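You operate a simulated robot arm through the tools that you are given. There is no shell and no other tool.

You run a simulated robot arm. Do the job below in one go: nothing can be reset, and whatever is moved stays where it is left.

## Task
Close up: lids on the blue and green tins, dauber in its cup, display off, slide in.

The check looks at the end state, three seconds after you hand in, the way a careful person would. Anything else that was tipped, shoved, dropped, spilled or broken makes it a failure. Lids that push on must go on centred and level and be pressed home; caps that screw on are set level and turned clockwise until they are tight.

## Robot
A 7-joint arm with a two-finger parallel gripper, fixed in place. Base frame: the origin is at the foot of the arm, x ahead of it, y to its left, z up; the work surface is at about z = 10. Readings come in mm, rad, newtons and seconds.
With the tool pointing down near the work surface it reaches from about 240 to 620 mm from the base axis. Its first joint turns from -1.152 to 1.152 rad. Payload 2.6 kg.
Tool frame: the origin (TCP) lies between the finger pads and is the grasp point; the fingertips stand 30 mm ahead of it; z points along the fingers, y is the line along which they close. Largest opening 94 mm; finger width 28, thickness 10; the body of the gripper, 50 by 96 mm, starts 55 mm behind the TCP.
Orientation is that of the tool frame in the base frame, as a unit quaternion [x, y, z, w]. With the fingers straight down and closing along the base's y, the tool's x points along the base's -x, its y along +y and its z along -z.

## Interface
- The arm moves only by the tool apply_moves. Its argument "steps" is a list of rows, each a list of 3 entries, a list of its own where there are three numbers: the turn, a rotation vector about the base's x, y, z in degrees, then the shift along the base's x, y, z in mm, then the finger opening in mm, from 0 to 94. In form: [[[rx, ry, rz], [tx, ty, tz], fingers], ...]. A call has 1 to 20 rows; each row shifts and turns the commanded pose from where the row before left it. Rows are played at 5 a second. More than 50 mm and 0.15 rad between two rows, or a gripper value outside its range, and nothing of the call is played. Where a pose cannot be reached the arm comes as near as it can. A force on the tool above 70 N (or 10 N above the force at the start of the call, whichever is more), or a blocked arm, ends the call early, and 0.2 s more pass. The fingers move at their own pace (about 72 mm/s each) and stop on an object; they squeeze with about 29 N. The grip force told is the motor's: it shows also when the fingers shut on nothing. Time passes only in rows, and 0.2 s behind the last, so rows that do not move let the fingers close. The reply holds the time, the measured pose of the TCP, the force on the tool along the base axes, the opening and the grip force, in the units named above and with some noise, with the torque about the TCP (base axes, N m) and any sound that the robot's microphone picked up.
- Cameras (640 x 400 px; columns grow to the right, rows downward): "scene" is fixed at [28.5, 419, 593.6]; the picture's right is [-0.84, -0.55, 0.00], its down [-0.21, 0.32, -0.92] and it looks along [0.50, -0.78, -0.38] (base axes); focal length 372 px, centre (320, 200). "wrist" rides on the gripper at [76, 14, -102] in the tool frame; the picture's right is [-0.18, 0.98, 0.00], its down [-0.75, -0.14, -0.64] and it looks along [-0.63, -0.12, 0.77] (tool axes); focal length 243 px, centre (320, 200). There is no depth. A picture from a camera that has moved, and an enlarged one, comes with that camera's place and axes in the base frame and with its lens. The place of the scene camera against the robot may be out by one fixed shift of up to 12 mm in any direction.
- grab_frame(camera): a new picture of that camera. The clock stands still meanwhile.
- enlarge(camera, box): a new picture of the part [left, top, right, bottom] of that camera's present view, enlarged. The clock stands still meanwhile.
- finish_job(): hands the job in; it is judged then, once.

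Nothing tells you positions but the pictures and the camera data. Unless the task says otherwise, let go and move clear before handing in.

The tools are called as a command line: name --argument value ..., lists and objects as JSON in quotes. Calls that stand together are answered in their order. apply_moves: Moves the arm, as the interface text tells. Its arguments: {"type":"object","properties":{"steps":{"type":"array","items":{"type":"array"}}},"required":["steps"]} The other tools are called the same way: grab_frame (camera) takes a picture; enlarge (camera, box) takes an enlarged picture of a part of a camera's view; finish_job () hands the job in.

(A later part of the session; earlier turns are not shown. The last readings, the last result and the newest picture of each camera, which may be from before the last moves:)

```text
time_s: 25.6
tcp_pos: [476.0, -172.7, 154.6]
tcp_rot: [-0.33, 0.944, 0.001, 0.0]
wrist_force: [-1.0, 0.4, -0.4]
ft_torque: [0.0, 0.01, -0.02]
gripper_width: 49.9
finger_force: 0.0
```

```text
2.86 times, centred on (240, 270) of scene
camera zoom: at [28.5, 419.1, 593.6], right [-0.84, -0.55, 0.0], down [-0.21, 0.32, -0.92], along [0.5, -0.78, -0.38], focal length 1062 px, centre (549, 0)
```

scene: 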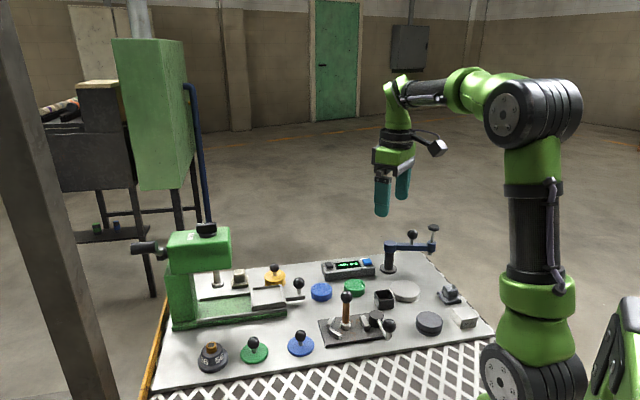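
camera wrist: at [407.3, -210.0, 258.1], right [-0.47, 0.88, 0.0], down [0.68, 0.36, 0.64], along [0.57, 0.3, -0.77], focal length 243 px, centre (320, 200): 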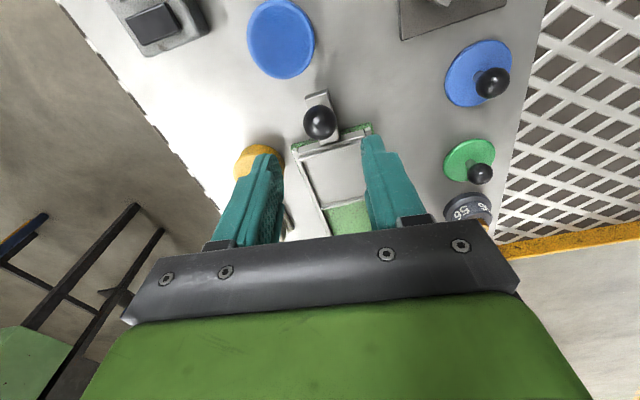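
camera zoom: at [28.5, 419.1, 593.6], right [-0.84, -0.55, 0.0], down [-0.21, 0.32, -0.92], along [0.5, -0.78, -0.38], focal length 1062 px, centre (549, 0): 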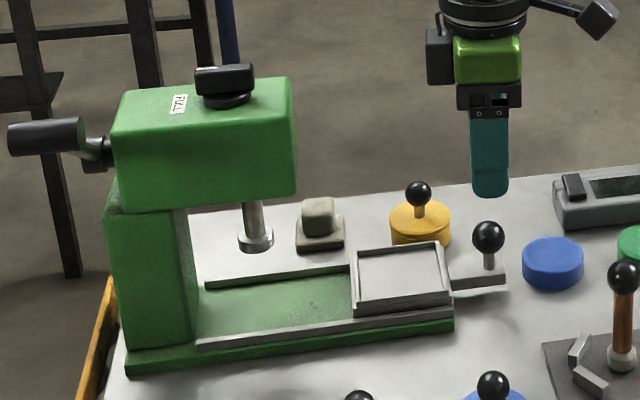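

The slide's ball knob sits at about (478,-173,62) and the slide axis runs at roughly 44° toward the press. I'll grip the ball and draw the slide in part-way.

apply_moves --steps '[[[0, 0, 5], [2, 0, -25], 50], [[0, 0, 0], [0, 0, -30], 50], [[0, 0, 0], [0, 0, -22], 50], [[0, 0, 0], [0, 0, -8], 50], [[0, 0, 0], [0, 0, 0], 50]]'

grab_frame --camera "wrist"

enlarge --camera "scene" --box '[220, 210, 340, 310]'

```text
time_s: 26.8
tcp_pos: [477.2, -173.1, 70.9]
tcp_rot: [-0.37, 0.929, 0.0, 0.0]
wrist_force: [0.0, -0.8, 0.2]
ft_torque: [0.03, 0.0, -0.02]
gripper_width: 50.0
finger_force: 0.2
```

```text
taken
camera wrist: at [412.2, -215.2, 172.3], right [-0.54, 0.84, 0.0], down [0.64, 0.42, 0.64], along [0.54, 0.35, -0.77], focal length 243 px, centre (320, 200)
```

wrist: 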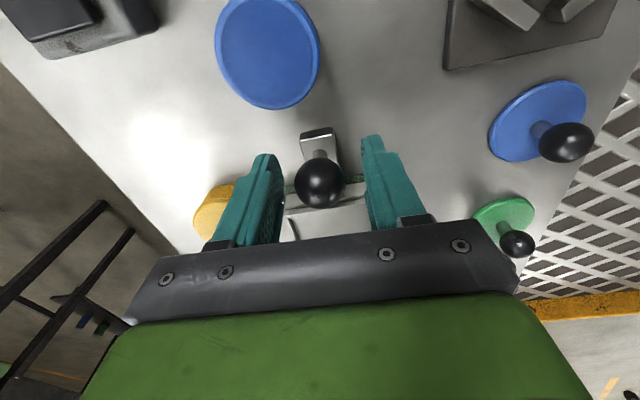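

```text
4.00 times, centred on (280, 260) of scene
camera zoom: at [28.5, 419.0, 593.6], right [-0.84, -0.55, 0.0], down [-0.21, 0.32, -0.92], along [0.5, -0.78, -0.38], focal length 1487 px, centre (480, -40)
```

zoom: 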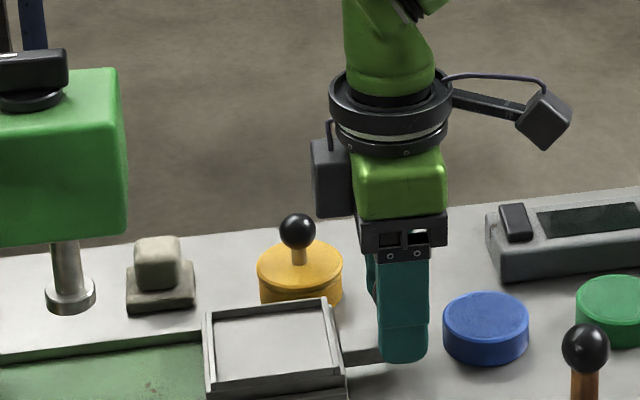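

The ball is centred between the fingers. I'll close on it and draw the slide 20 mm along its axis as a first test.

apply_moves --steps '[[[0, 0, 0], [0, 0, 0], 10], [[0, 0, 0], [0, 0, 0], 10], [[0, 0, 0], [0, 0, 0], 10], [[0, 0, 0], [7.2, 6.9, 0], 10], [[0, 0, 0], [7.2, 6.9, 0], 10], [[0, 0, 0], [0, 0, 0], 10]]'

enlarge --camera "scene" --box '[180, 210, 340, 330]'

```text
time_s: 28.2
tcp_pos: [493.1, -158.6, 67.8]
tcp_rot: [-0.371, 0.929, 0.002, 0.0]
wrist_force: [-15.2, 13.4, 16.1]
ft_torque: [-0.68, 0.86, 0.1]
gripper_width: 27.7
finger_force: 45.1
```

```text
3.33 times, centred on (260, 270) of scene
camera zoom: at [28.4, 419.1, 593.6], right [-0.84, -0.55, 0.0], down [-0.21, 0.32, -0.93], along [0.5, -0.78, -0.38], focal length 1239 px, centre (520, -33)
```

zoom: 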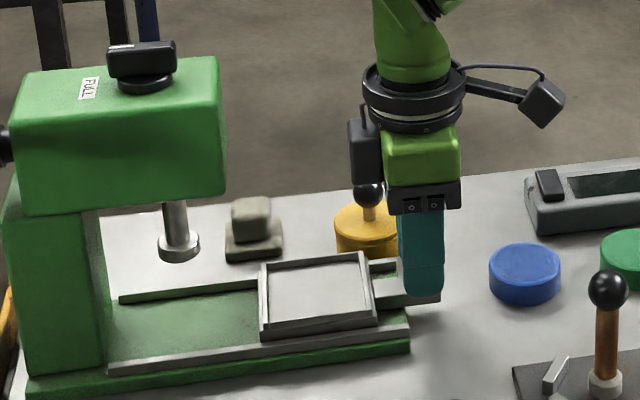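

The slide follows well. I'll continue 40 mm further, relieving the small side force.

apply_moves --steps '[[[0, 0, 0], [6.5, 7.5, 0.5], 10], [[0, 0, 0], [6.5, 7.5, 0.5], 10], [[0, 0, 0], [7.2, 6.9, 0], 10], [[0, 0, 0], [7.2, 6.9, 0], 10], [[0, 0, 0], [0, 0, 0], 10]]'

enlarge --camera "scene" --box '[160, 190, 320, 330]'

grab_frame --camera "wrist"

```text
time_s: 29.4
tcp_pos: [518.3, -131.6, 70.5]
tcp_rot: [-0.37, 0.929, -0.001, -0.001]
wrist_force: [-9.1, 9.7, -8.7]
ft_torque: [0.73, -0.58, -0.17]
gripper_width: 27.8
finger_force: 44.7
```

```text
2.86 times, centred on (240, 260) of scene
camera zoom: at [28.5, 419.0, 593.6], right [-0.84, -0.55, 0.0], down [-0.21, 0.32, -0.92], along [0.5, -0.78, -0.38], focal length 1062 px, centre (549, 29)
```

zoom: 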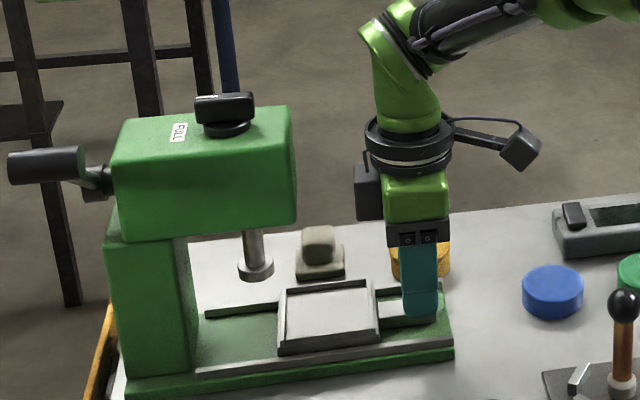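

```text
taken
camera wrist: at [453.9, -174.0, 172.4], right [-0.54, 0.84, 0.0], down [0.65, 0.42, 0.64], along [0.54, 0.35, -0.77], focal length 243 px, centre (320, 200)
```

wrist: 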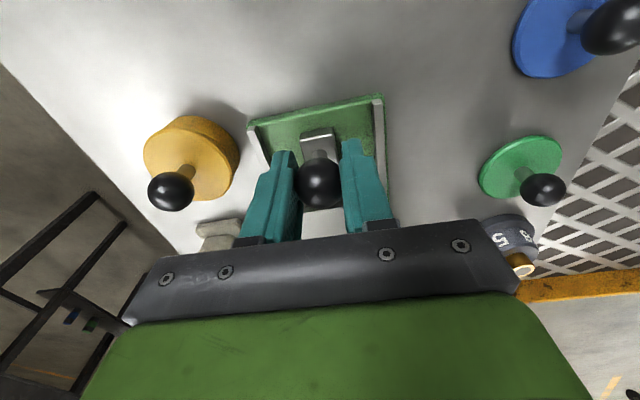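

The slide has moved about 57 mm; roughly 60 mm may remain, and the gripper would come near the press head. I'll lean the tool back 24° about the ball before continuing.

apply_moves --steps '[[[5.5, -5.8, 0], [-1.2, -0.4, 0], 10], [[5.5, -5.8, 0], [-1.2, -0.4, 0], 10], [[5.5, -5.8, 0], [-1.2, -0.4, -0.5], 10], [[0, 0, 0], [0, 0, 0], 10]]'

enlarge --camera "scene" --box '[160, 190, 320, 330]'

grab_frame --camera "wrist"

```text
time_s: 30.4
tcp_pos: [516.1, -133.8, 70.3]
tcp_rot: [-0.364, 0.908, 0.077, 0.194]
wrist_force: [-6.5, 4.5, 2.3]
ft_torque: [-0.68, 0.88, -0.03]
gripper_width: 27.8
finger_force: 45.6
```

```text
2.86 times, centred on (240, 260) of scene
camera zoom: at [28.5, 419.0, 593.6], right [-0.84, -0.55, 0.0], down [-0.21, 0.32, -0.93], along [0.5, -0.78, -0.38], focal length 1062 px, centre (549, 29)
```

zoom: 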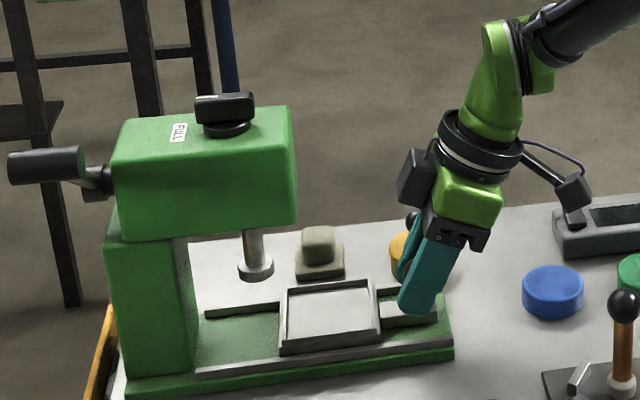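

```text
taken
camera wrist: at [425.7, -200.2, 133.6], right [-0.55, 0.83, 0.07], down [0.41, 0.19, 0.89], along [0.73, 0.53, -0.44], focal length 243 px, centre (320, 200)
```

wrist: 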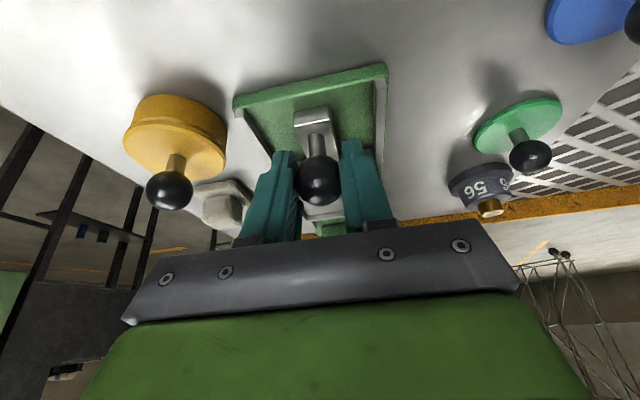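

The lean gives good clearance. I'll drive the slide on.

apply_moves --steps '[[[0, 0, 0], [7.2, 6.9, 0], 10], [[0, 0, 0], [7.2, 6.9, 0], 10], [[0, 0, 0], [7.2, 6.9, 0], 10], [[0, 0, 0], [7.2, 6.9, 0], 10], [[0, 0, 0], [0, 0, 0], 10]]'

enlarge --camera "scene" --box '[160, 190, 320, 330]'

```text
time_s: 31.6
tcp_pos: [543.6, -106.3, 71.3]
tcp_rot: [-0.363, 0.908, 0.077, 0.194]
wrist_force: [-1.7, 1.2, 4.2]
ft_torque: [0.52, -0.37, -0.01]
gripper_width: 27.8
finger_force: 45.2
```

```text
2.86 times, centred on (240, 260) of scene
camera zoom: at [28.4, 419.0, 593.6], right [-0.84, -0.55, 0.0], down [-0.21, 0.32, -0.93], along [0.5, -0.78, -0.38], focal length 1062 px, centre (549, 29)
```

zoom: 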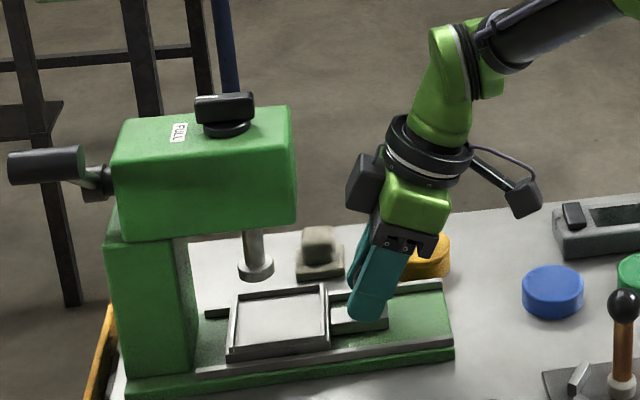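

apply_moves --steps '[[[0, 0, 0], [3.6, 3.45, 0], 10], [[0, 0, 0], [3.6, 3.45, 0], 10], [[0, 0, 0], [3.6, 3.45, 0], 10], [[0, 0, 0], [0, 0, 0], 10]]'

enlarge --camera "scene" --box '[160, 190, 320, 330]'

```text
time_s: 32.6
tcp_pos: [553.6, -95.2, 68.1]
tcp_rot: [-0.362, 0.909, 0.078, 0.191]
wrist_force: [-35.1, 0.4, 24.1]
ft_torque: [0.07, 0.25, 0.12]
gripper_width: 27.7
finger_force: 44.8
```

```text
2.86 times, centred on (240, 260) of scene
camera zoom: at [28.3, 419.1, 593.6], right [-0.84, -0.55, 0.0], down [-0.21, 0.32, -0.93], along [0.5, -0.78, -0.38], focal length 1062 px, centre (549, 29)
```

zoom: 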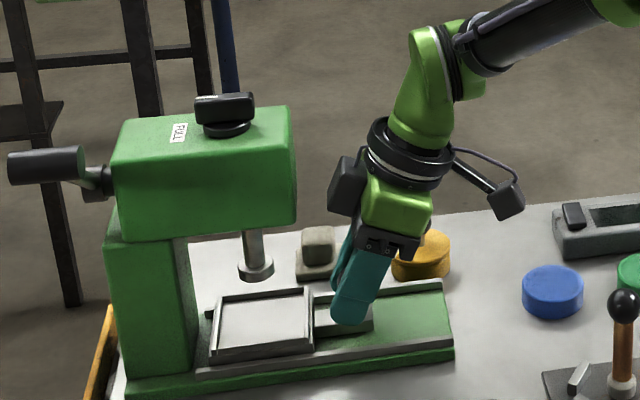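

Resistance is building, probably the end stop. I'll push a little more to be sure it's fully home.

apply_moves --steps '[[[0, 0, 0], [1.5, 1.4, 0.5], 10], [[0, 0, 0], [1.5, 1.4, 0.5], 10], [[0, 0, 0], [0, 0, 0], 10]]'

enlarge --camera "scene" --box '[160, 190, 320, 330]'

grab_frame --camera "wrist"

```text
time_s: 33.4
tcp_pos: [555.4, -95.1, 66.7]
tcp_rot: [-0.36, 0.91, 0.079, 0.189]
wrist_force: [-41.4, -12.5, 6.7]
ft_torque: [0.06, 0.5, 0.0]
gripper_width: 27.8
finger_force: 45.0
```

```text
2.86 times, centred on (240, 260) of scene
camera zoom: at [28.4, 419.0, 593.6], right [-0.84, -0.55, 0.0], down [-0.21, 0.32, -0.93], along [0.5, -0.78, -0.38], focal length 1062 px, centre (549, 29)
```

zoom: 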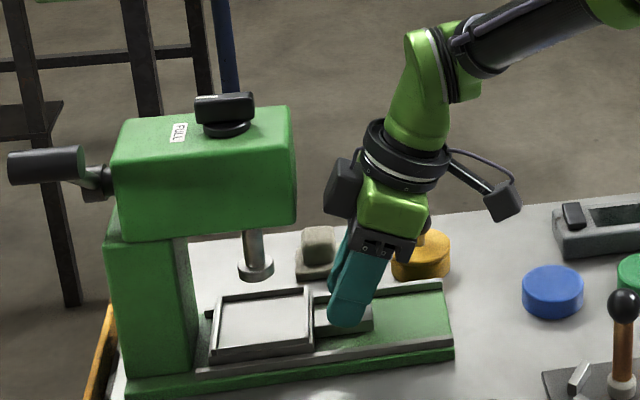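

```text
taken
camera wrist: at [466.3, -160.1, 132.1], right [-0.55, 0.83, 0.08], down [0.42, 0.19, 0.89], along [0.72, 0.52, -0.45], focal length 243 px, centre (320, 200)
```

wrist: 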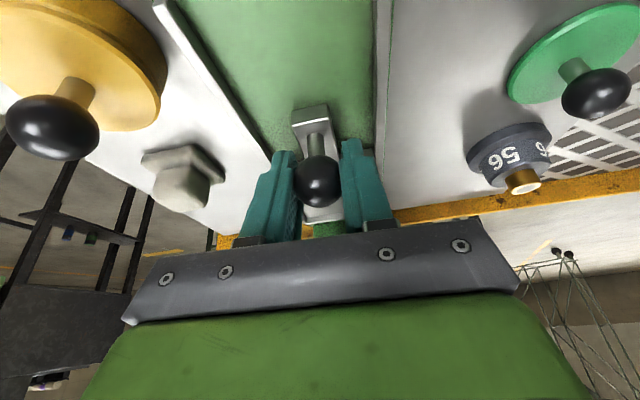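

The slide is against its stop and didn't move further. I'll open, withdraw along the tool axis and check.

apply_moves --steps '[[[0, 0, 0], [0, 0, 0], 50], [[0, 0, 0], [0, 0, 0], 50], [[0, 0, 0], [-5.9, -5.6, 18.3], 50], [[0, 0, 0], [-11.8, -11.2, 36.6], 50], [[0, 0, 0], [-11.8, -11.2, 36.6], 50], [[-5.5, 5.8, 0], [-5, -5, 20], 50], [[-5.5, 5.8, 0], [0, 0, 10], 50], [[-5.5, 5.8, 0], [0, 0, 10], 50], [[0, 0, 0], [0, 0, 0], 50]]'

enlarge --camera "scene" --box '[160, 190, 320, 330]'

grab_frame --camera "wrist"

```text
time_s: 35.4
tcp_pos: [525.0, -125.6, 203.0]
tcp_rot: [-0.37, 0.929, 0.0, -0.001]
wrist_force: [0.0, -0.1, 0.5]
ft_torque: [-0.03, -0.04, -0.03]
gripper_width: 50.1
finger_force: 0.0
```

```text
2.86 times, centred on (240, 260) of scene
camera zoom: at [28.5, 419.1, 593.6], right [-0.84, -0.55, 0.0], down [-0.21, 0.32, -0.92], along [0.5, -0.78, -0.38], focal length 1062 px, centre (549, 29)
```

zoom: 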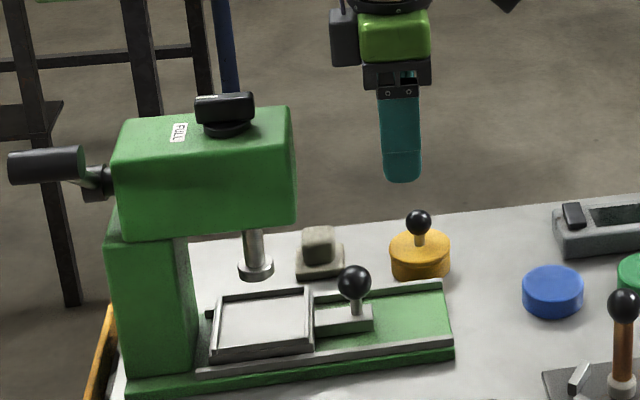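

```text
taken
camera wrist: at [459.6, -167.6, 305.5], right [-0.54, 0.84, 0.0], down [0.64, 0.42, 0.64], along [0.54, 0.35, -0.77], focal length 243 px, centre (320, 200)
```

wrist: 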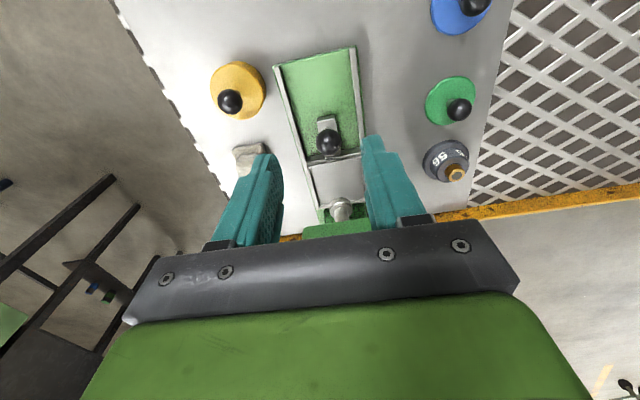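

enlarge --camera "wrist" --box '[260, 100, 400, 240]'

enlarge --camera "scene" --box '[190, 270, 270, 330]'

enlarge --camera "wrist" --box '[400, 0, 500, 200]'

enlarge --camera "scene" --box '[190, 320, 340, 380]'

enlarge --camera "wrist" --box '[190, 40, 290, 140]'

```text
2.86 times, centred on (330, 170) of wrist
camera zoom: at [459.6, -167.6, 305.5], right [-0.54, 0.84, 0.0], down [0.64, 0.42, 0.64], along [0.54, 0.35, -0.77], focal length 693 px, centre (291, 286)
```

zoom: 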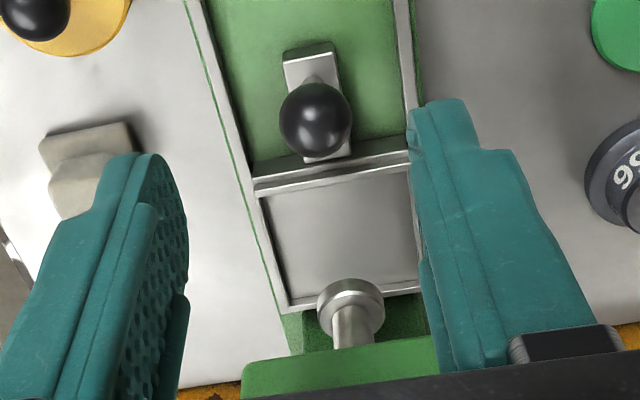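

```text
6.67 times, centred on (230, 300) of scene
camera zoom: at [28.5, 419.1, 593.6], right [-0.84, -0.55, 0.0], down [-0.21, 0.32, -0.92], along [0.5, -0.78, -0.38], focal length 2478 px, centre (920, -467)
```

zoom: 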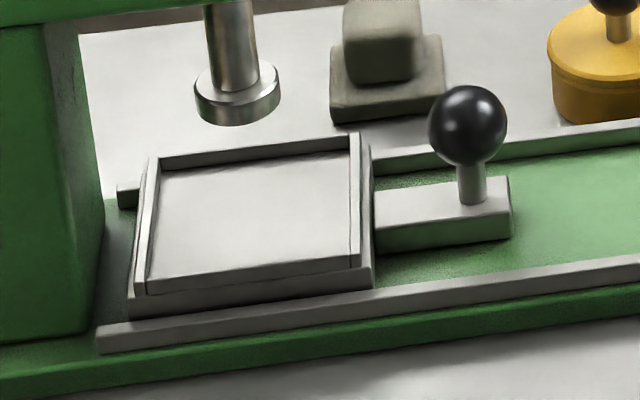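

```text
2.00 times, centred on (450, 100) of wrist
camera zoom: at [459.6, -167.6, 305.5], right [-0.54, 0.84, 0.0], down [0.64, 0.42, 0.64], along [0.54, 0.35, -0.77], focal length 485 px, centre (60, 400)
```

zoom: 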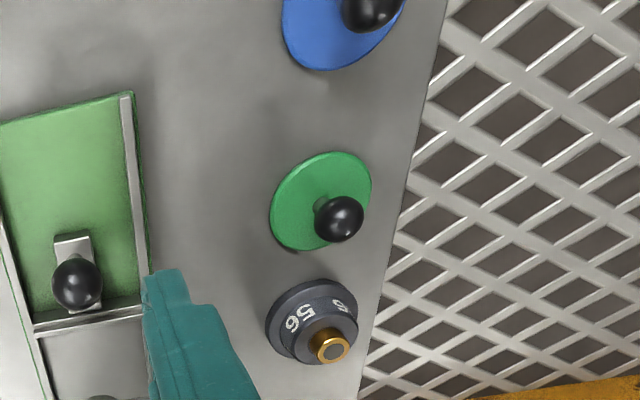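

```text
4.27 times, centred on (265, 350) of scene
camera zoom: at [28.5, 419.1, 593.6], right [-0.84, -0.55, 0.0], down [-0.21, 0.32, -0.92], along [0.5, -0.78, -0.38], focal length 1586 px, centre (555, -440)
```

zoom: 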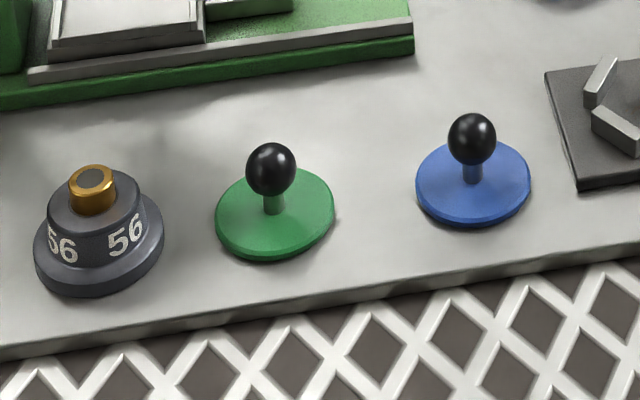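

```text
4.00 times, centred on (240, 90) of wrist
camera zoom: at [459.6, -167.6, 305.5], right [-0.54, 0.84, 0.0], down [0.64, 0.42, 0.64], along [0.54, 0.35, -0.77], focal length 970 px, centre (640, 640)
```

zoom: 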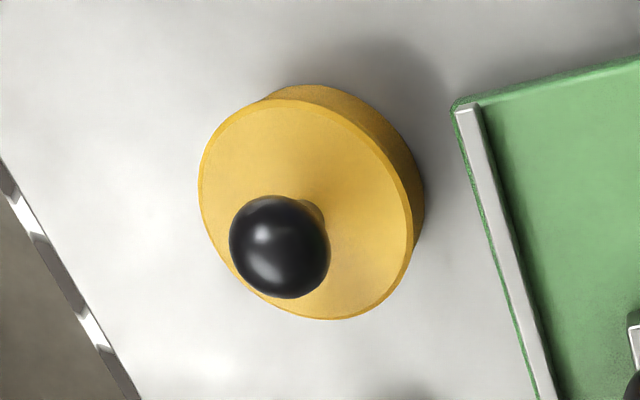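

The tray sits at the inner end of its rails. To be sure it's truly home, I'll close the fingers, come down behind the ball and give a confirming push.

apply_moves --steps '[[[0, 0, 0], [0, 0, -35], 0], [[0, 0, 0], [0, 0, -35], 0], [[0, 0, 0], [0, 0, -30], 0], [[0, 0, 0], [0, 0, -25], 0], [[0, 0, 0], [4, 4, 0], 0], [[0, 0, 0], [4, 4, 0], 0], [[0, 0, 0], [1.5, 1.5, 0], 0], [[0, 0, 0], [1.5, 1.5, 0], 0], [[0, 0, 0], [0, 0, 0], 0]]'

enlarge --camera "scene" --box '[160, 190, 320, 330]'

```text
time_s: 37.4
tcp_pos: [535.4, -115.5, 78.3]
tcp_rot: [-0.371, 0.929, 0.0, 0.0]
wrist_force: [-0.6, -0.3, 0.6]
ft_torque: [-0.03, 0.01, -0.03]
gripper_width: 0.0
finger_force: 28.9
```

```text
2.86 times, centred on (240, 260) of scene
camera zoom: at [28.5, 419.0, 593.6], right [-0.84, -0.55, 0.0], down [-0.21, 0.32, -0.92], along [0.5, -0.78, -0.38], focal length 1062 px, centre (549, 29)
```

zoom: 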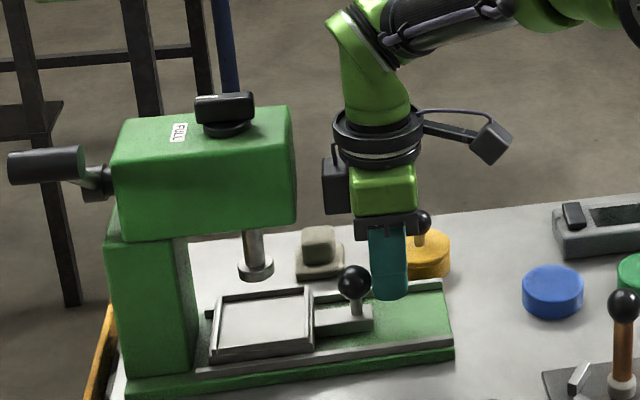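

apply_moves --steps '[[[0, 0, 0], [1.5, 1.5, 0], 0], [[0, 0, 0], [1.5, 1.5, 0], 0], [[0, 0, 0], [1.5, 1.5, 0], 0], [[0, 0, 0], [0, 0, 0], 0]]'

enlarge --camera "scene" --box '[160, 190, 320, 330]'

```text
time_s: 38.4
tcp_pos: [537.1, -115.5, 77.2]
tcp_rot: [-0.367, 0.93, -0.002, -0.005]
wrist_force: [-37.8, -19.9, 8.8]
ft_torque: [-0.12, 0.39, 0.26]
gripper_width: 0.0
finger_force: 28.8
```

```text
2.86 times, centred on (240, 260) of scene
camera zoom: at [28.4, 419.0, 593.6], right [-0.84, -0.55, 0.0], down [-0.21, 0.32, -0.93], along [0.5, -0.78, -0.38], focal length 1062 px, centre (549, 29)
```

zoom: 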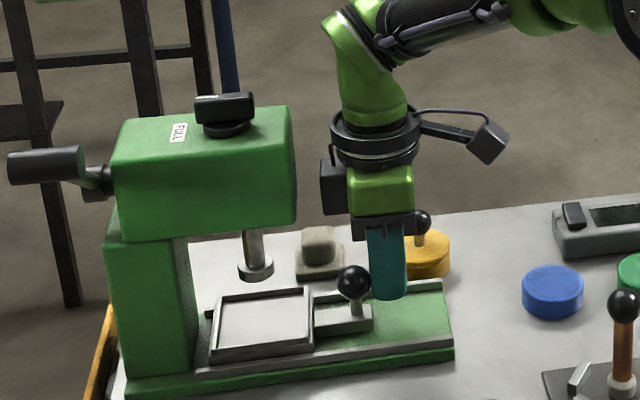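

It's firmly at its stop with no movement, so the slide is in. I'll back off, rise, and go over to look at the green lid near (455,5).

apply_moves --steps '[[[0, 0, 0], [-5, -5, 0], 0], [[0, 0, 0], [-5, -5, 40], 0], [[0, 0, 0], [0, 0, 45], 0], [[0, 0, -7.25], [-30, 0, 20], 0], [[0, 0, -7.25], [-30, 0, 0], 30], [[0, 0, -7.25], [-5, 30, 0], 50], [[0, 0, -7.25], [0, 33, 0], 50], [[0, 0, -7.25], [0, 33, 0], 50], [[0, 0, -7.25], [0, 33, 0], 50], [[0, 0, 0], [0, 0, 0], 50]]'

grab_frame --camera "wrist"

enlarge --camera "wrist" --box '[260, 60, 420, 200]'

grab_frame --camera "scene"

```text
time_s: 40.6
tcp_pos: [463.8, 8.4, 184.0]
tcp_rot: [0.0, 1.0, 0.0, 0.0]
wrist_force: [-0.1, -0.1, 0.7]
ft_torque: [-0.01, -0.01, 0.01]
gripper_width: 49.7
finger_force: 0.1
```

```text
taken
camera wrist: at [388.5, 22.4, 286.2], right [0.18, 0.98, 0.0], down [0.75, -0.14, 0.64], along [0.63, -0.12, -0.77], focal length 243 px, centre (320, 200)
```

wrist: 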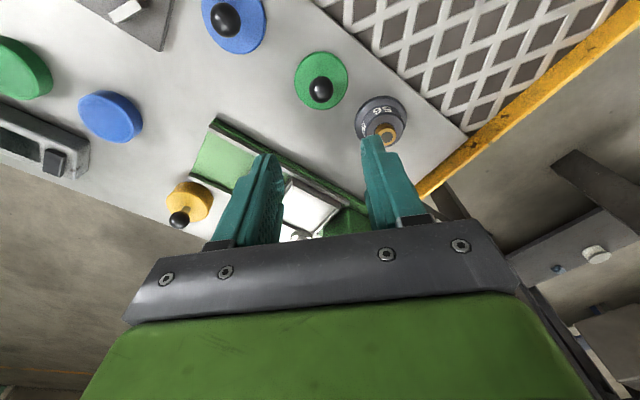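

```text
2.86 times, centred on (340, 130) of wrist
camera zoom: at [388.5, 22.4, 286.2], right [0.18, 0.98, 0.0], down [0.75, -0.14, 0.64], along [0.63, -0.12, -0.77], focal length 693 px, centre (263, 400)
```

zoom: 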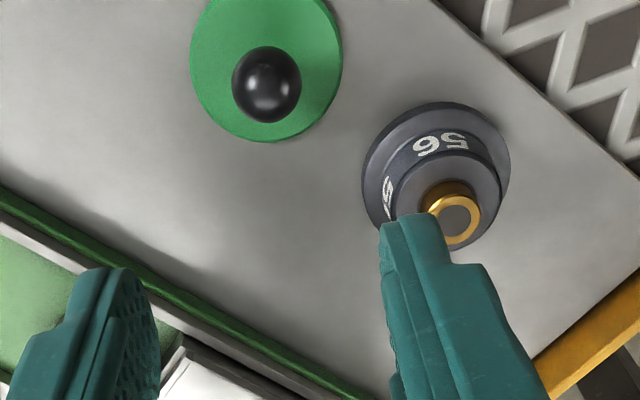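

```text
taken
```

scene: 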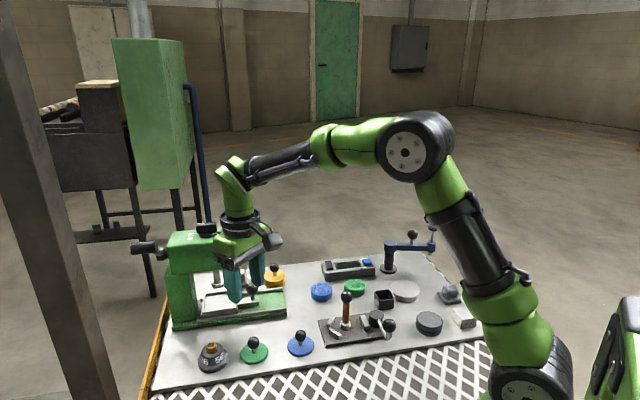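

The green lid's ball knob is near (455.5,10.5,42), with a disc about 55 mm across. I'll come down above it and verify alignment.

apply_moves --steps '[[[0, 0, 0], [-4, 1, -30], 44], [[0, 0, 0], [-4, 1, -35], 44], [[0, 0, 0], [0, 0, -30], 44], [[0, 0, 0], [0, 0, 0], 44]]'

enlarge --camera "wrist" --box '[240, 80, 400, 200]'

```text
time_s: 41.6
tcp_pos: [455.9, 11.8, 89.3]
tcp_rot: [0.0, 1.0, -0.001, 0.0]
wrist_force: [0.7, -0.7, -0.1]
ft_torque: [0.02, 0.01, -0.02]
gripper_width: 44.1
finger_force: 0.1
```

```text
3.33 times, centred on (320, 140) of wrist
camera zoom: at [379.9, 26.6, 192.0], right [0.18, 0.98, 0.0], down [0.75, -0.14, 0.64], along [0.63, -0.12, -0.77], focal length 809 px, centre (320, 400)
```

zoom: 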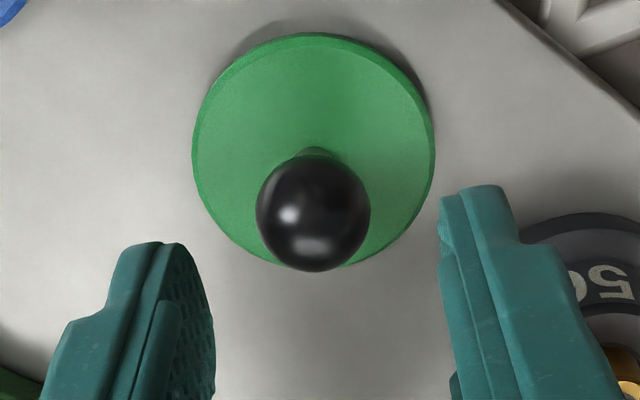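

apply_moves --steps '[[[0, 0, 0], [-1, -0.5, -20], 44], [[0, 0, 0], [0, 0, -12], 44], [[0, 0, 0], [0, 0, -5], 44], [[0, 0, 0], [0, 0, 0], 44]]'

enlarge --camera "wrist" --box '[240, 80, 400, 220]'

enlarge --camera "scene" --box '[210, 280, 310, 380]'

```text
time_s: 42.6
tcp_pos: [454.4, 10.8, 50.7]
tcp_rot: [0.0, 1.0, 0.0, 0.0]
wrist_force: [-0.8, 0.1, -0.5]
ft_torque: [-0.02, -0.02, -0.02]
gripper_width: 44.2
finger_force: 0.1
```

```text
2.86 times, centred on (320, 150) of wrist
camera zoom: at [378.8, 25.2, 154.1], right [0.18, 0.98, 0.0], down [0.75, -0.14, 0.64], along [0.63, -0.12, -0.77], focal length 693 px, centre (320, 343)
```

zoom: 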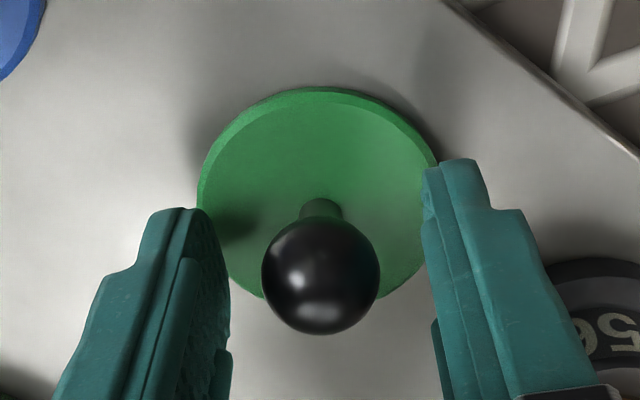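

```text
4.00 times, centred on (260, 330) of scene
camera zoom: at [28.5, 419.0, 593.6], right [-0.84, -0.55, 0.0], down [-0.21, 0.32, -0.92], along [0.5, -0.78, -0.38], focal length 1487 px, centre (560, -320)
```

zoom: 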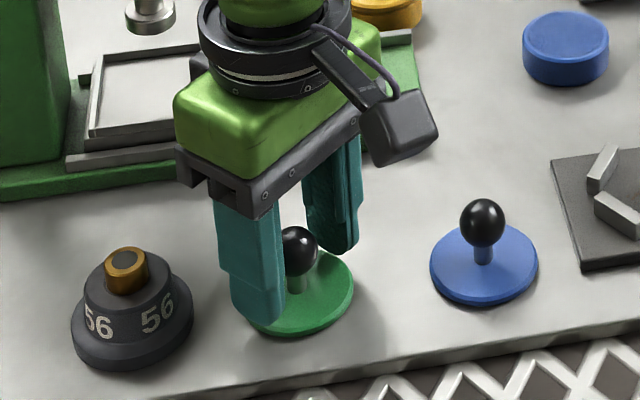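

The ball is centred between the pads. I'll close and lift.

apply_moves --steps '[[[0, 0, 0], [0, 0, 0], 10], [[0, 0, 0], [0, 0, 0], 10], [[0, 0, 0], [0, 0, 0], 10], [[0, 0, 0], [0, 0, 10], 10], [[0, 0, 0], [0, 0, 20], 10], [[0, 0, 0], [0, 0, 30], 10], [[0, 0, 0], [0, 0, 30], 10], [[0, 0, 0], [0, 0, 0], 10]]'

enlarge --camera "wrist" --box '[240, 80, 400, 220]'

enlarge --camera "scene" --box '[210, 240, 310, 340]'

```text
time_s: 44.4
tcp_pos: [455.1, 12.0, 141.9]
tcp_rot: [0.0, 1.0, 0.001, 0.0]
wrist_force: [0.1, -0.6, -0.2]
ft_torque: [0.03, 0.01, 0.02]
gripper_width: 22.4
finger_force: 28.8
```

```text
2.86 times, centred on (320, 150) of wrist
camera zoom: at [378.8, 25.3, 244.8], right [0.18, 0.98, 0.0], down [0.75, -0.14, 0.64], along [0.63, -0.12, -0.77], focal length 693 px, centre (320, 343)
```

zoom: 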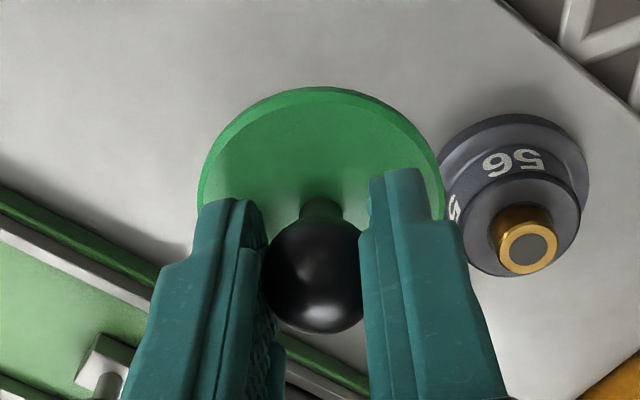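

```text
4.00 times, centred on (260, 290) of scene
camera zoom: at [28.5, 419.0, 593.6], right [-0.84, -0.55, 0.0], down [-0.21, 0.32, -0.92], along [0.5, -0.78, -0.38], focal length 1487 px, centre (560, -160)
```

zoom: 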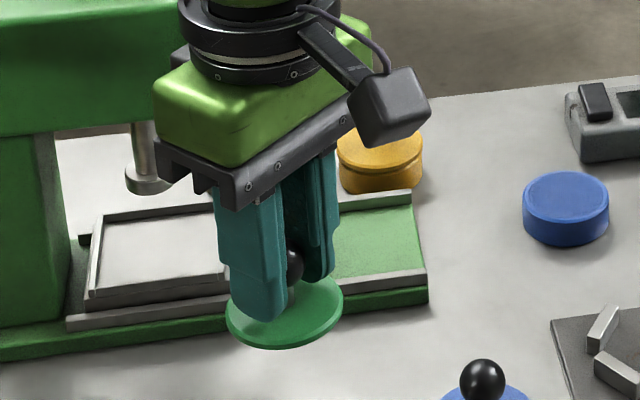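

The lid is held level. I'll carry it high over to the green tin near (384,-286) and hover to check alignment.

apply_moves --steps '[[[0, 0, 0], [0, 0, 40], 10], [[0, 0, 0], [-8, -30, 0], 10], [[0, 0, 0], [-9, -40, 0], 10], [[0, 0, 0], [-9, -40, 0], 10], [[0, 0, 0], [-9, -40, 0], 10], [[0, 0, 0], [-9, -40, 0], 10], [[0, 0, 0], [-9, -40, 0], 10], [[0, 0, 0], [-9, -38, 0], 10], [[0, 0, 0], [-9, -30, 0], 10], [[0, 0, 0], [0, 0, -30], 10], [[0, 0, 0], [0, 0, -30], 10], [[0, 0, 0], [0, 0, 0], 10]]'

grab_frame --camera "wrist"

enlarge --camera "wrist" --box '[240, 60, 400, 200]'

enlarge --camera "scene" --box '[300, 220, 400, 320]'

```text
time_s: 47.0
tcp_pos: [383.1, -287.6, 118.7]
tcp_rot: [0.0, 1.0, 0.0, 0.0]
wrist_force: [-0.3, -0.4, -0.1]
ft_torque: [0.02, 0.01, 0.0]
gripper_width: 22.1
finger_force: 29.6
```

```text
taken
camera wrist: at [308.0, -274.1, 222.4], right [0.18, 0.98, 0.0], down [0.75, -0.14, 0.64], along [0.63, -0.12, -0.77], focal length 243 px, centre (320, 200)
```

wrist: 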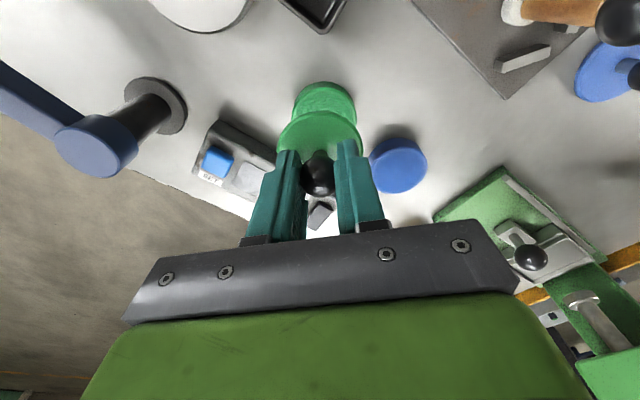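

```text
2.86 times, centred on (320, 130) of wrist
camera zoom: at [308.0, -274.1, 222.4], right [0.18, 0.98, 0.0], down [0.75, -0.14, 0.64], along [0.63, -0.12, -0.77], focal length 693 px, centre (320, 400)
```

zoom: 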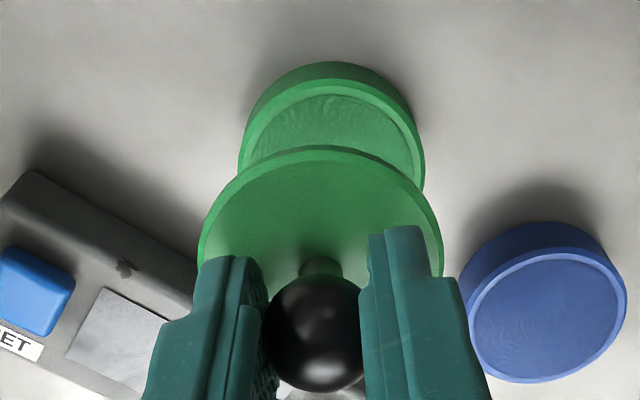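

```text
4.00 times, centred on (350, 270) of scene
camera zoom: at [28.5, 419.0, 593.6], right [-0.84, -0.55, 0.0], down [-0.21, 0.32, -0.92], along [0.5, -0.78, -0.38], focal length 1487 px, centre (200, -80)
```

zoom: 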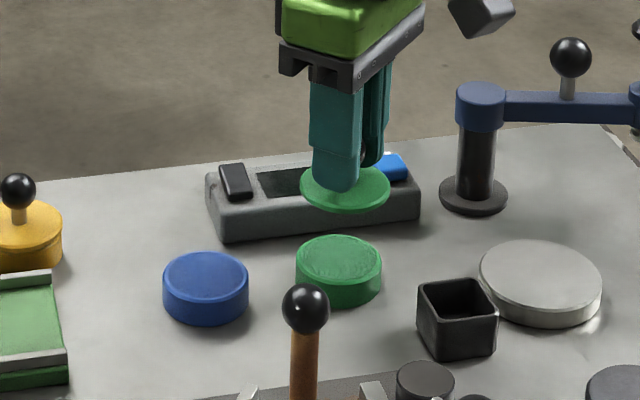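

The tin's rim is about 53 mm across and the lid 56 mm, and the tin centre is about 2 mm +x and 2.5 mm +y of the lid. I'll correct and lower to just above the tin.

apply_moves --steps '[[[0, 0, 0], [2, 2.5, -15], 10], [[0, 0, 0], [0, 0, -15], 10], [[0, 0, 0], [0, 0, -8], 10], [[0, 0, 0], [0, 0, 0], 10]]'

enlarge --camera "wrist" --box '[260, 80, 380, 180]'

enlarge --camera "scene" --box '[320, 250, 390, 310]'

```text
time_s: 48.0
tcp_pos: [387.1, -284.2, 81.3]
tcp_rot: [-0.001, 1.0, 0.001, 0.0]
wrist_force: [0.4, -0.1, 0.1]
ft_torque: [0.02, 0.02, -0.03]
gripper_width: 22.3
finger_force: 29.1
```

```text
4.00 times, centred on (320, 130) of wrist
camera zoom: at [310.5, -270.9, 185.0], right [0.18, 0.98, 0.0], down [0.75, -0.14, 0.64], along [0.63, -0.12, -0.77], focal length 970 px, centre (320, 480)
```

zoom: 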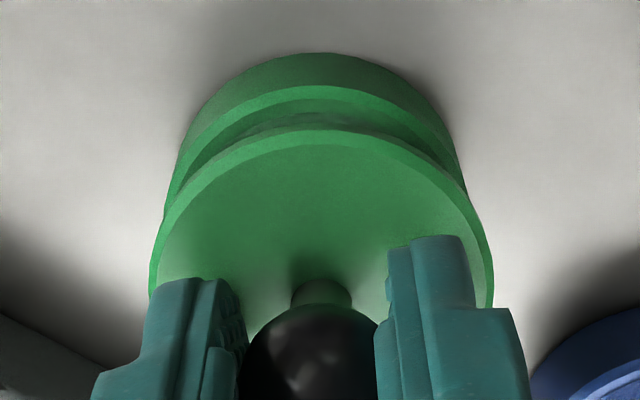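

```text
6.67 times, centred on (355, 280) of scene
camera zoom: at [28.5, 419.0, 593.6], right [-0.84, -0.55, 0.0], down [-0.21, 0.32, -0.92], along [0.5, -0.78, -0.38], focal length 2478 px, centre (87, -333)
```

zoom: 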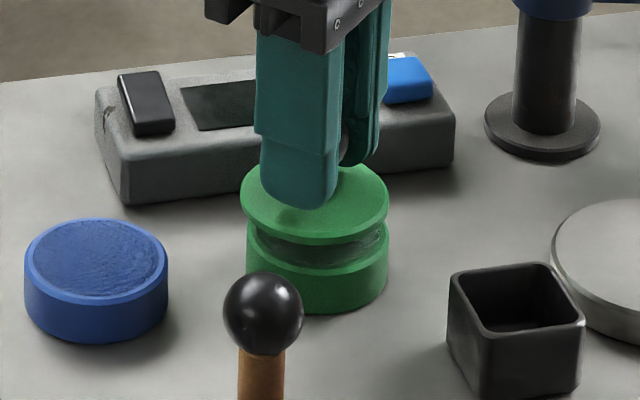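

The lid sits about 1.5 mm too far in +x and 0.7 mm in +y. I'll correct and lower a bit more, then check again.

apply_moves --steps '[[[0, 0, 0], [-1.5, -0.7, 0], 10], [[0, 0, 0], [0, 0, -5], 10], [[0, 0, 0], [0, 0, -2], 10], [[0, 0, 0], [0, 0, 0], 10]]'

enlarge --camera "wrist" --box '[260, 80, 380, 180]'

enlarge --camera "scene" --box '[330, 260, 380, 300]'

```text
time_s: 49.0
tcp_pos: [385.0, -285.0, 76.2]
tcp_rot: [-0.001, 1.0, 0.0, -0.001]
wrist_force: [-0.1, 0.4, 0.0]
ft_torque: [0.0, 0.0, 0.0]
gripper_width: 22.1
finger_force: 29.8
```

```text
4.00 times, centred on (320, 130) of wrist
camera zoom: at [309.2, -271.3, 178.4], right [0.18, 0.98, 0.0], down [0.75, -0.14, 0.64], along [0.63, -0.12, -0.77], focal length 970 px, centre (320, 480)
```

zoom: 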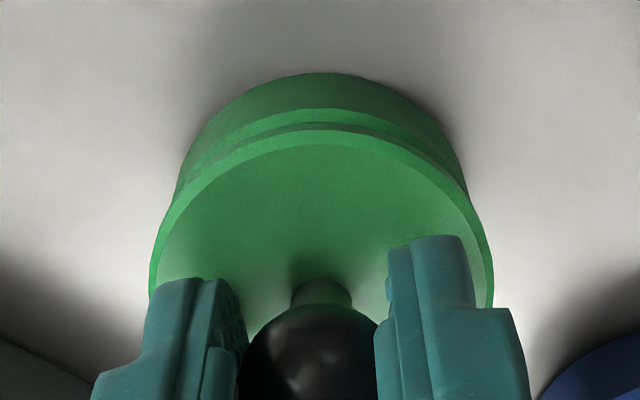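

```text
10.00 times, centred on (355, 280) of scene
camera zoom: at [28.5, 419.0, 593.6], right [-0.84, -0.55, 0.0], down [-0.21, 0.32, -0.92], along [0.5, -0.78, -0.38], focal length 3717 px, centre (-30, -600)
```

zoom: 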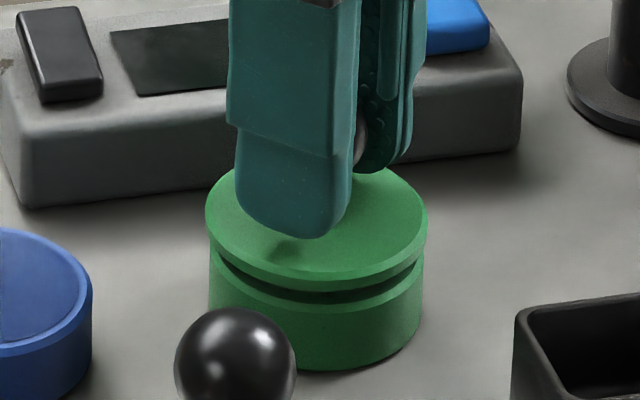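

Both views now show the lid centred over the tin with about 7 mm to go. I'll lower it on in small steps.

apply_moves --steps '[[[0, 0, 0], [0, 0, -3], 10], [[0, 0, 0], [0, 0, -2], 10], [[0, 0, 0], [0, 0, -1], 10], [[0, 0, 0], [0, 0, -1], 10], [[0, 0, 0], [0, 0, 0], 10]]'

enlarge --camera "wrist" --box '[260, 80, 380, 180]'

enlarge --camera "scene" --box '[330, 260, 380, 300]'

```text
time_s: 50.2
tcp_pos: [386.3, -286.0, 69.5]
tcp_rot: [0.0, 1.0, 0.0, 0.0]
wrist_force: [-17.9, 10.8, 32.0]
ft_torque: [0.19, 0.19, -0.02]
gripper_width: 22.3
finger_force: 28.5
heard: snap
```

```text
4.00 times, centred on (320, 130) of wrist
camera zoom: at [309.8, -271.2, 172.9], right [0.18, 0.98, 0.0], down [0.75, -0.14, 0.64], along [0.63, -0.12, -0.77], focal length 970 px, centre (320, 480)
```

zoom: 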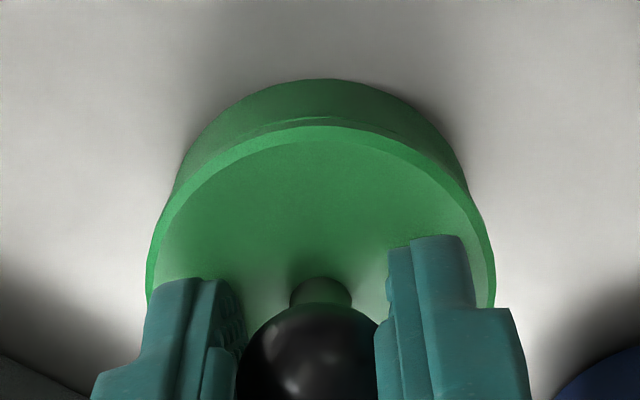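

```text
10.00 times, centred on (355, 280) of scene
camera zoom: at [28.3, 419.2, 593.5], right [-0.84, -0.55, 0.0], down [-0.21, 0.32, -0.93], along [0.5, -0.78, -0.38], focal length 3717 px, centre (-30, -600)
```

zoom: 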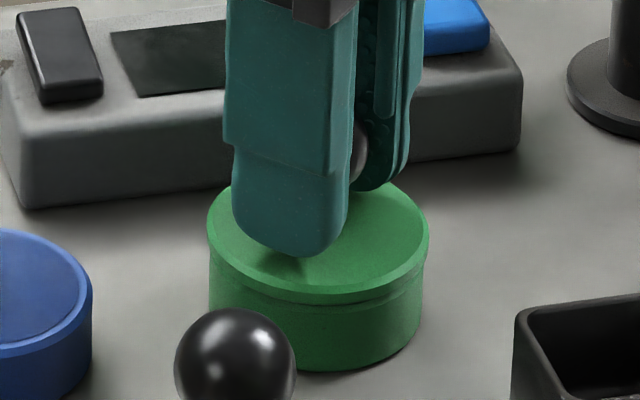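

A snap was heard: the green lid is on. I'll ease the load, let go, rise, and check that it is level.

apply_moves --steps '[[[0, 0, 0], [0, 0, 2], 10], [[0, 0, 0], [0, 0, 0], 44], [[0, 0, 0], [0, 0, 0], 44], [[0, 0, 0], [0, 0, 15], 44], [[0, 0, 0], [0, 0, 30], 44], [[0, 0, 0], [0, 0, 40], 44], [[0, 0, 0], [0, 0, 0], 44]]'

enlarge --camera "wrist" --box '[240, 40, 400, 180]'

enlarge --camera "scene" --box '[320, 250, 390, 310]'

```text
time_s: 51.8
tcp_pos: [384.2, -286.7, 155.6]
tcp_rot: [-0.001, 1.0, 0.001, 0.0]
wrist_force: [0.0, 0.6, 0.5]
ft_torque: [0.0, -0.02, -0.01]
gripper_width: 43.7
finger_force: 0.0
```

```text
2.86 times, centred on (320, 110) of wrist
camera zoom: at [309.1, -271.5, 258.5], right [0.18, 0.98, 0.0], down [0.75, -0.14, 0.64], along [0.63, -0.12, -0.77], focal length 693 px, centre (320, 457)
```

zoom: 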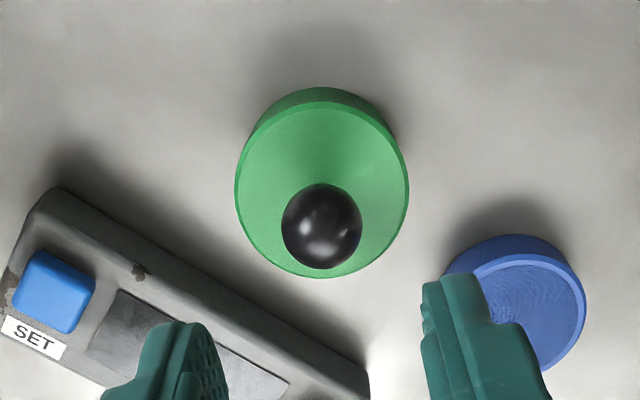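

```text
6.67 times, centred on (355, 280) of scene
camera zoom: at [28.5, 419.0, 593.6], right [-0.84, -0.55, 0.0], down [-0.21, 0.32, -0.92], along [0.5, -0.78, -0.38], focal length 2478 px, centre (87, -333)
```

zoom: 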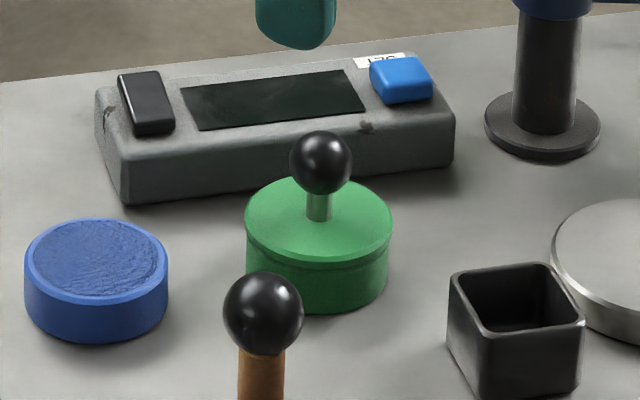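

enlarge --camera "scene" --box '[340, 262, 375, 290]'

enlarge --camera "scene" --box '[255, 258, 295, 290]'

```text
14.29 times, centred on (358, 276) of scene
camera zoom: at [28.5, 419.0, 593.6], right [-0.84, -0.55, 0.0], down [-0.21, 0.32, -0.92], along [0.5, -0.78, -0.38], focal length 5311 px, centre (-216, -886)
```

zoom: 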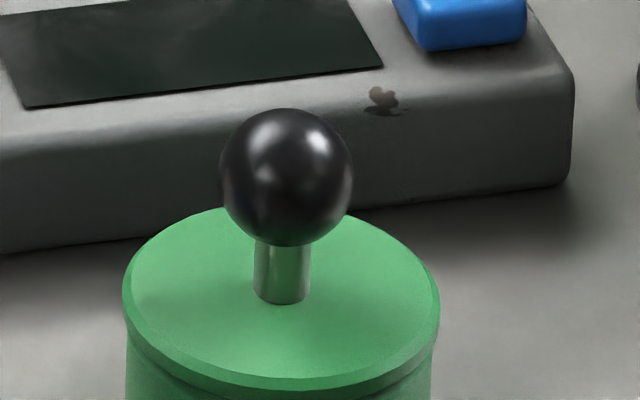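

```text
12.50 times, centred on (275, 274) of scene
camera zoom: at [28.5, 419.0, 593.6], right [-0.84, -0.55, 0.0], down [-0.21, 0.32, -0.92], along [0.5, -0.78, -0.38], focal length 4647 px, centre (882, -725)
```

zoom: 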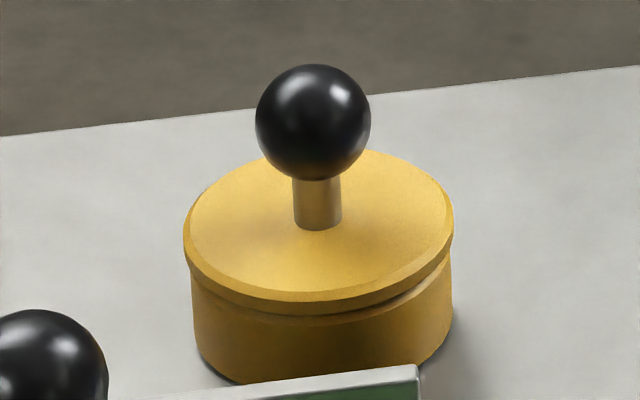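

enlarge --camera "scene" --box '[338, 272, 378, 304]'

enlarge --camera "wrist" --box '[285, 60, 365, 125]'

```text
12.50 times, centred on (358, 288) of scene
camera zoom: at [28.5, 419.0, 593.6], right [-0.84, -0.55, 0.0], down [-0.21, 0.32, -0.92], along [0.5, -0.78, -0.38], focal length 4647 px, centre (-155, -900)
```

zoom: 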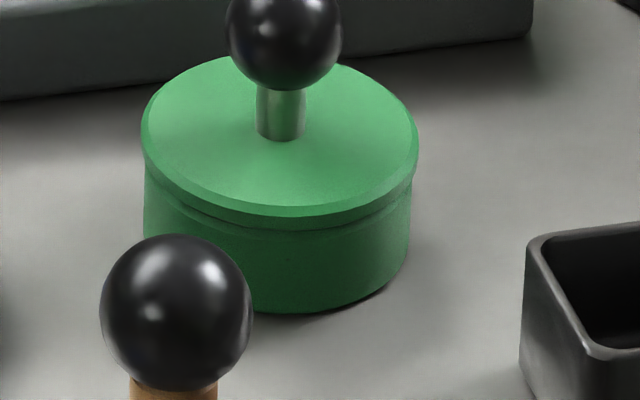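

```text
6.15 times, centred on (325, 92) of wrist
camera zoom: at [309.1, -271.5, 258.5], right [0.18, 0.98, 0.0], down [0.75, -0.14, 0.64], along [0.63, -0.12, -0.77], focal length 1493 px, centre (289, 862)
```

zoom: 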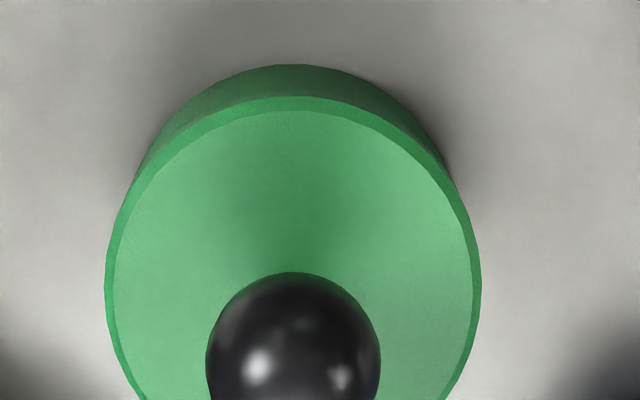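

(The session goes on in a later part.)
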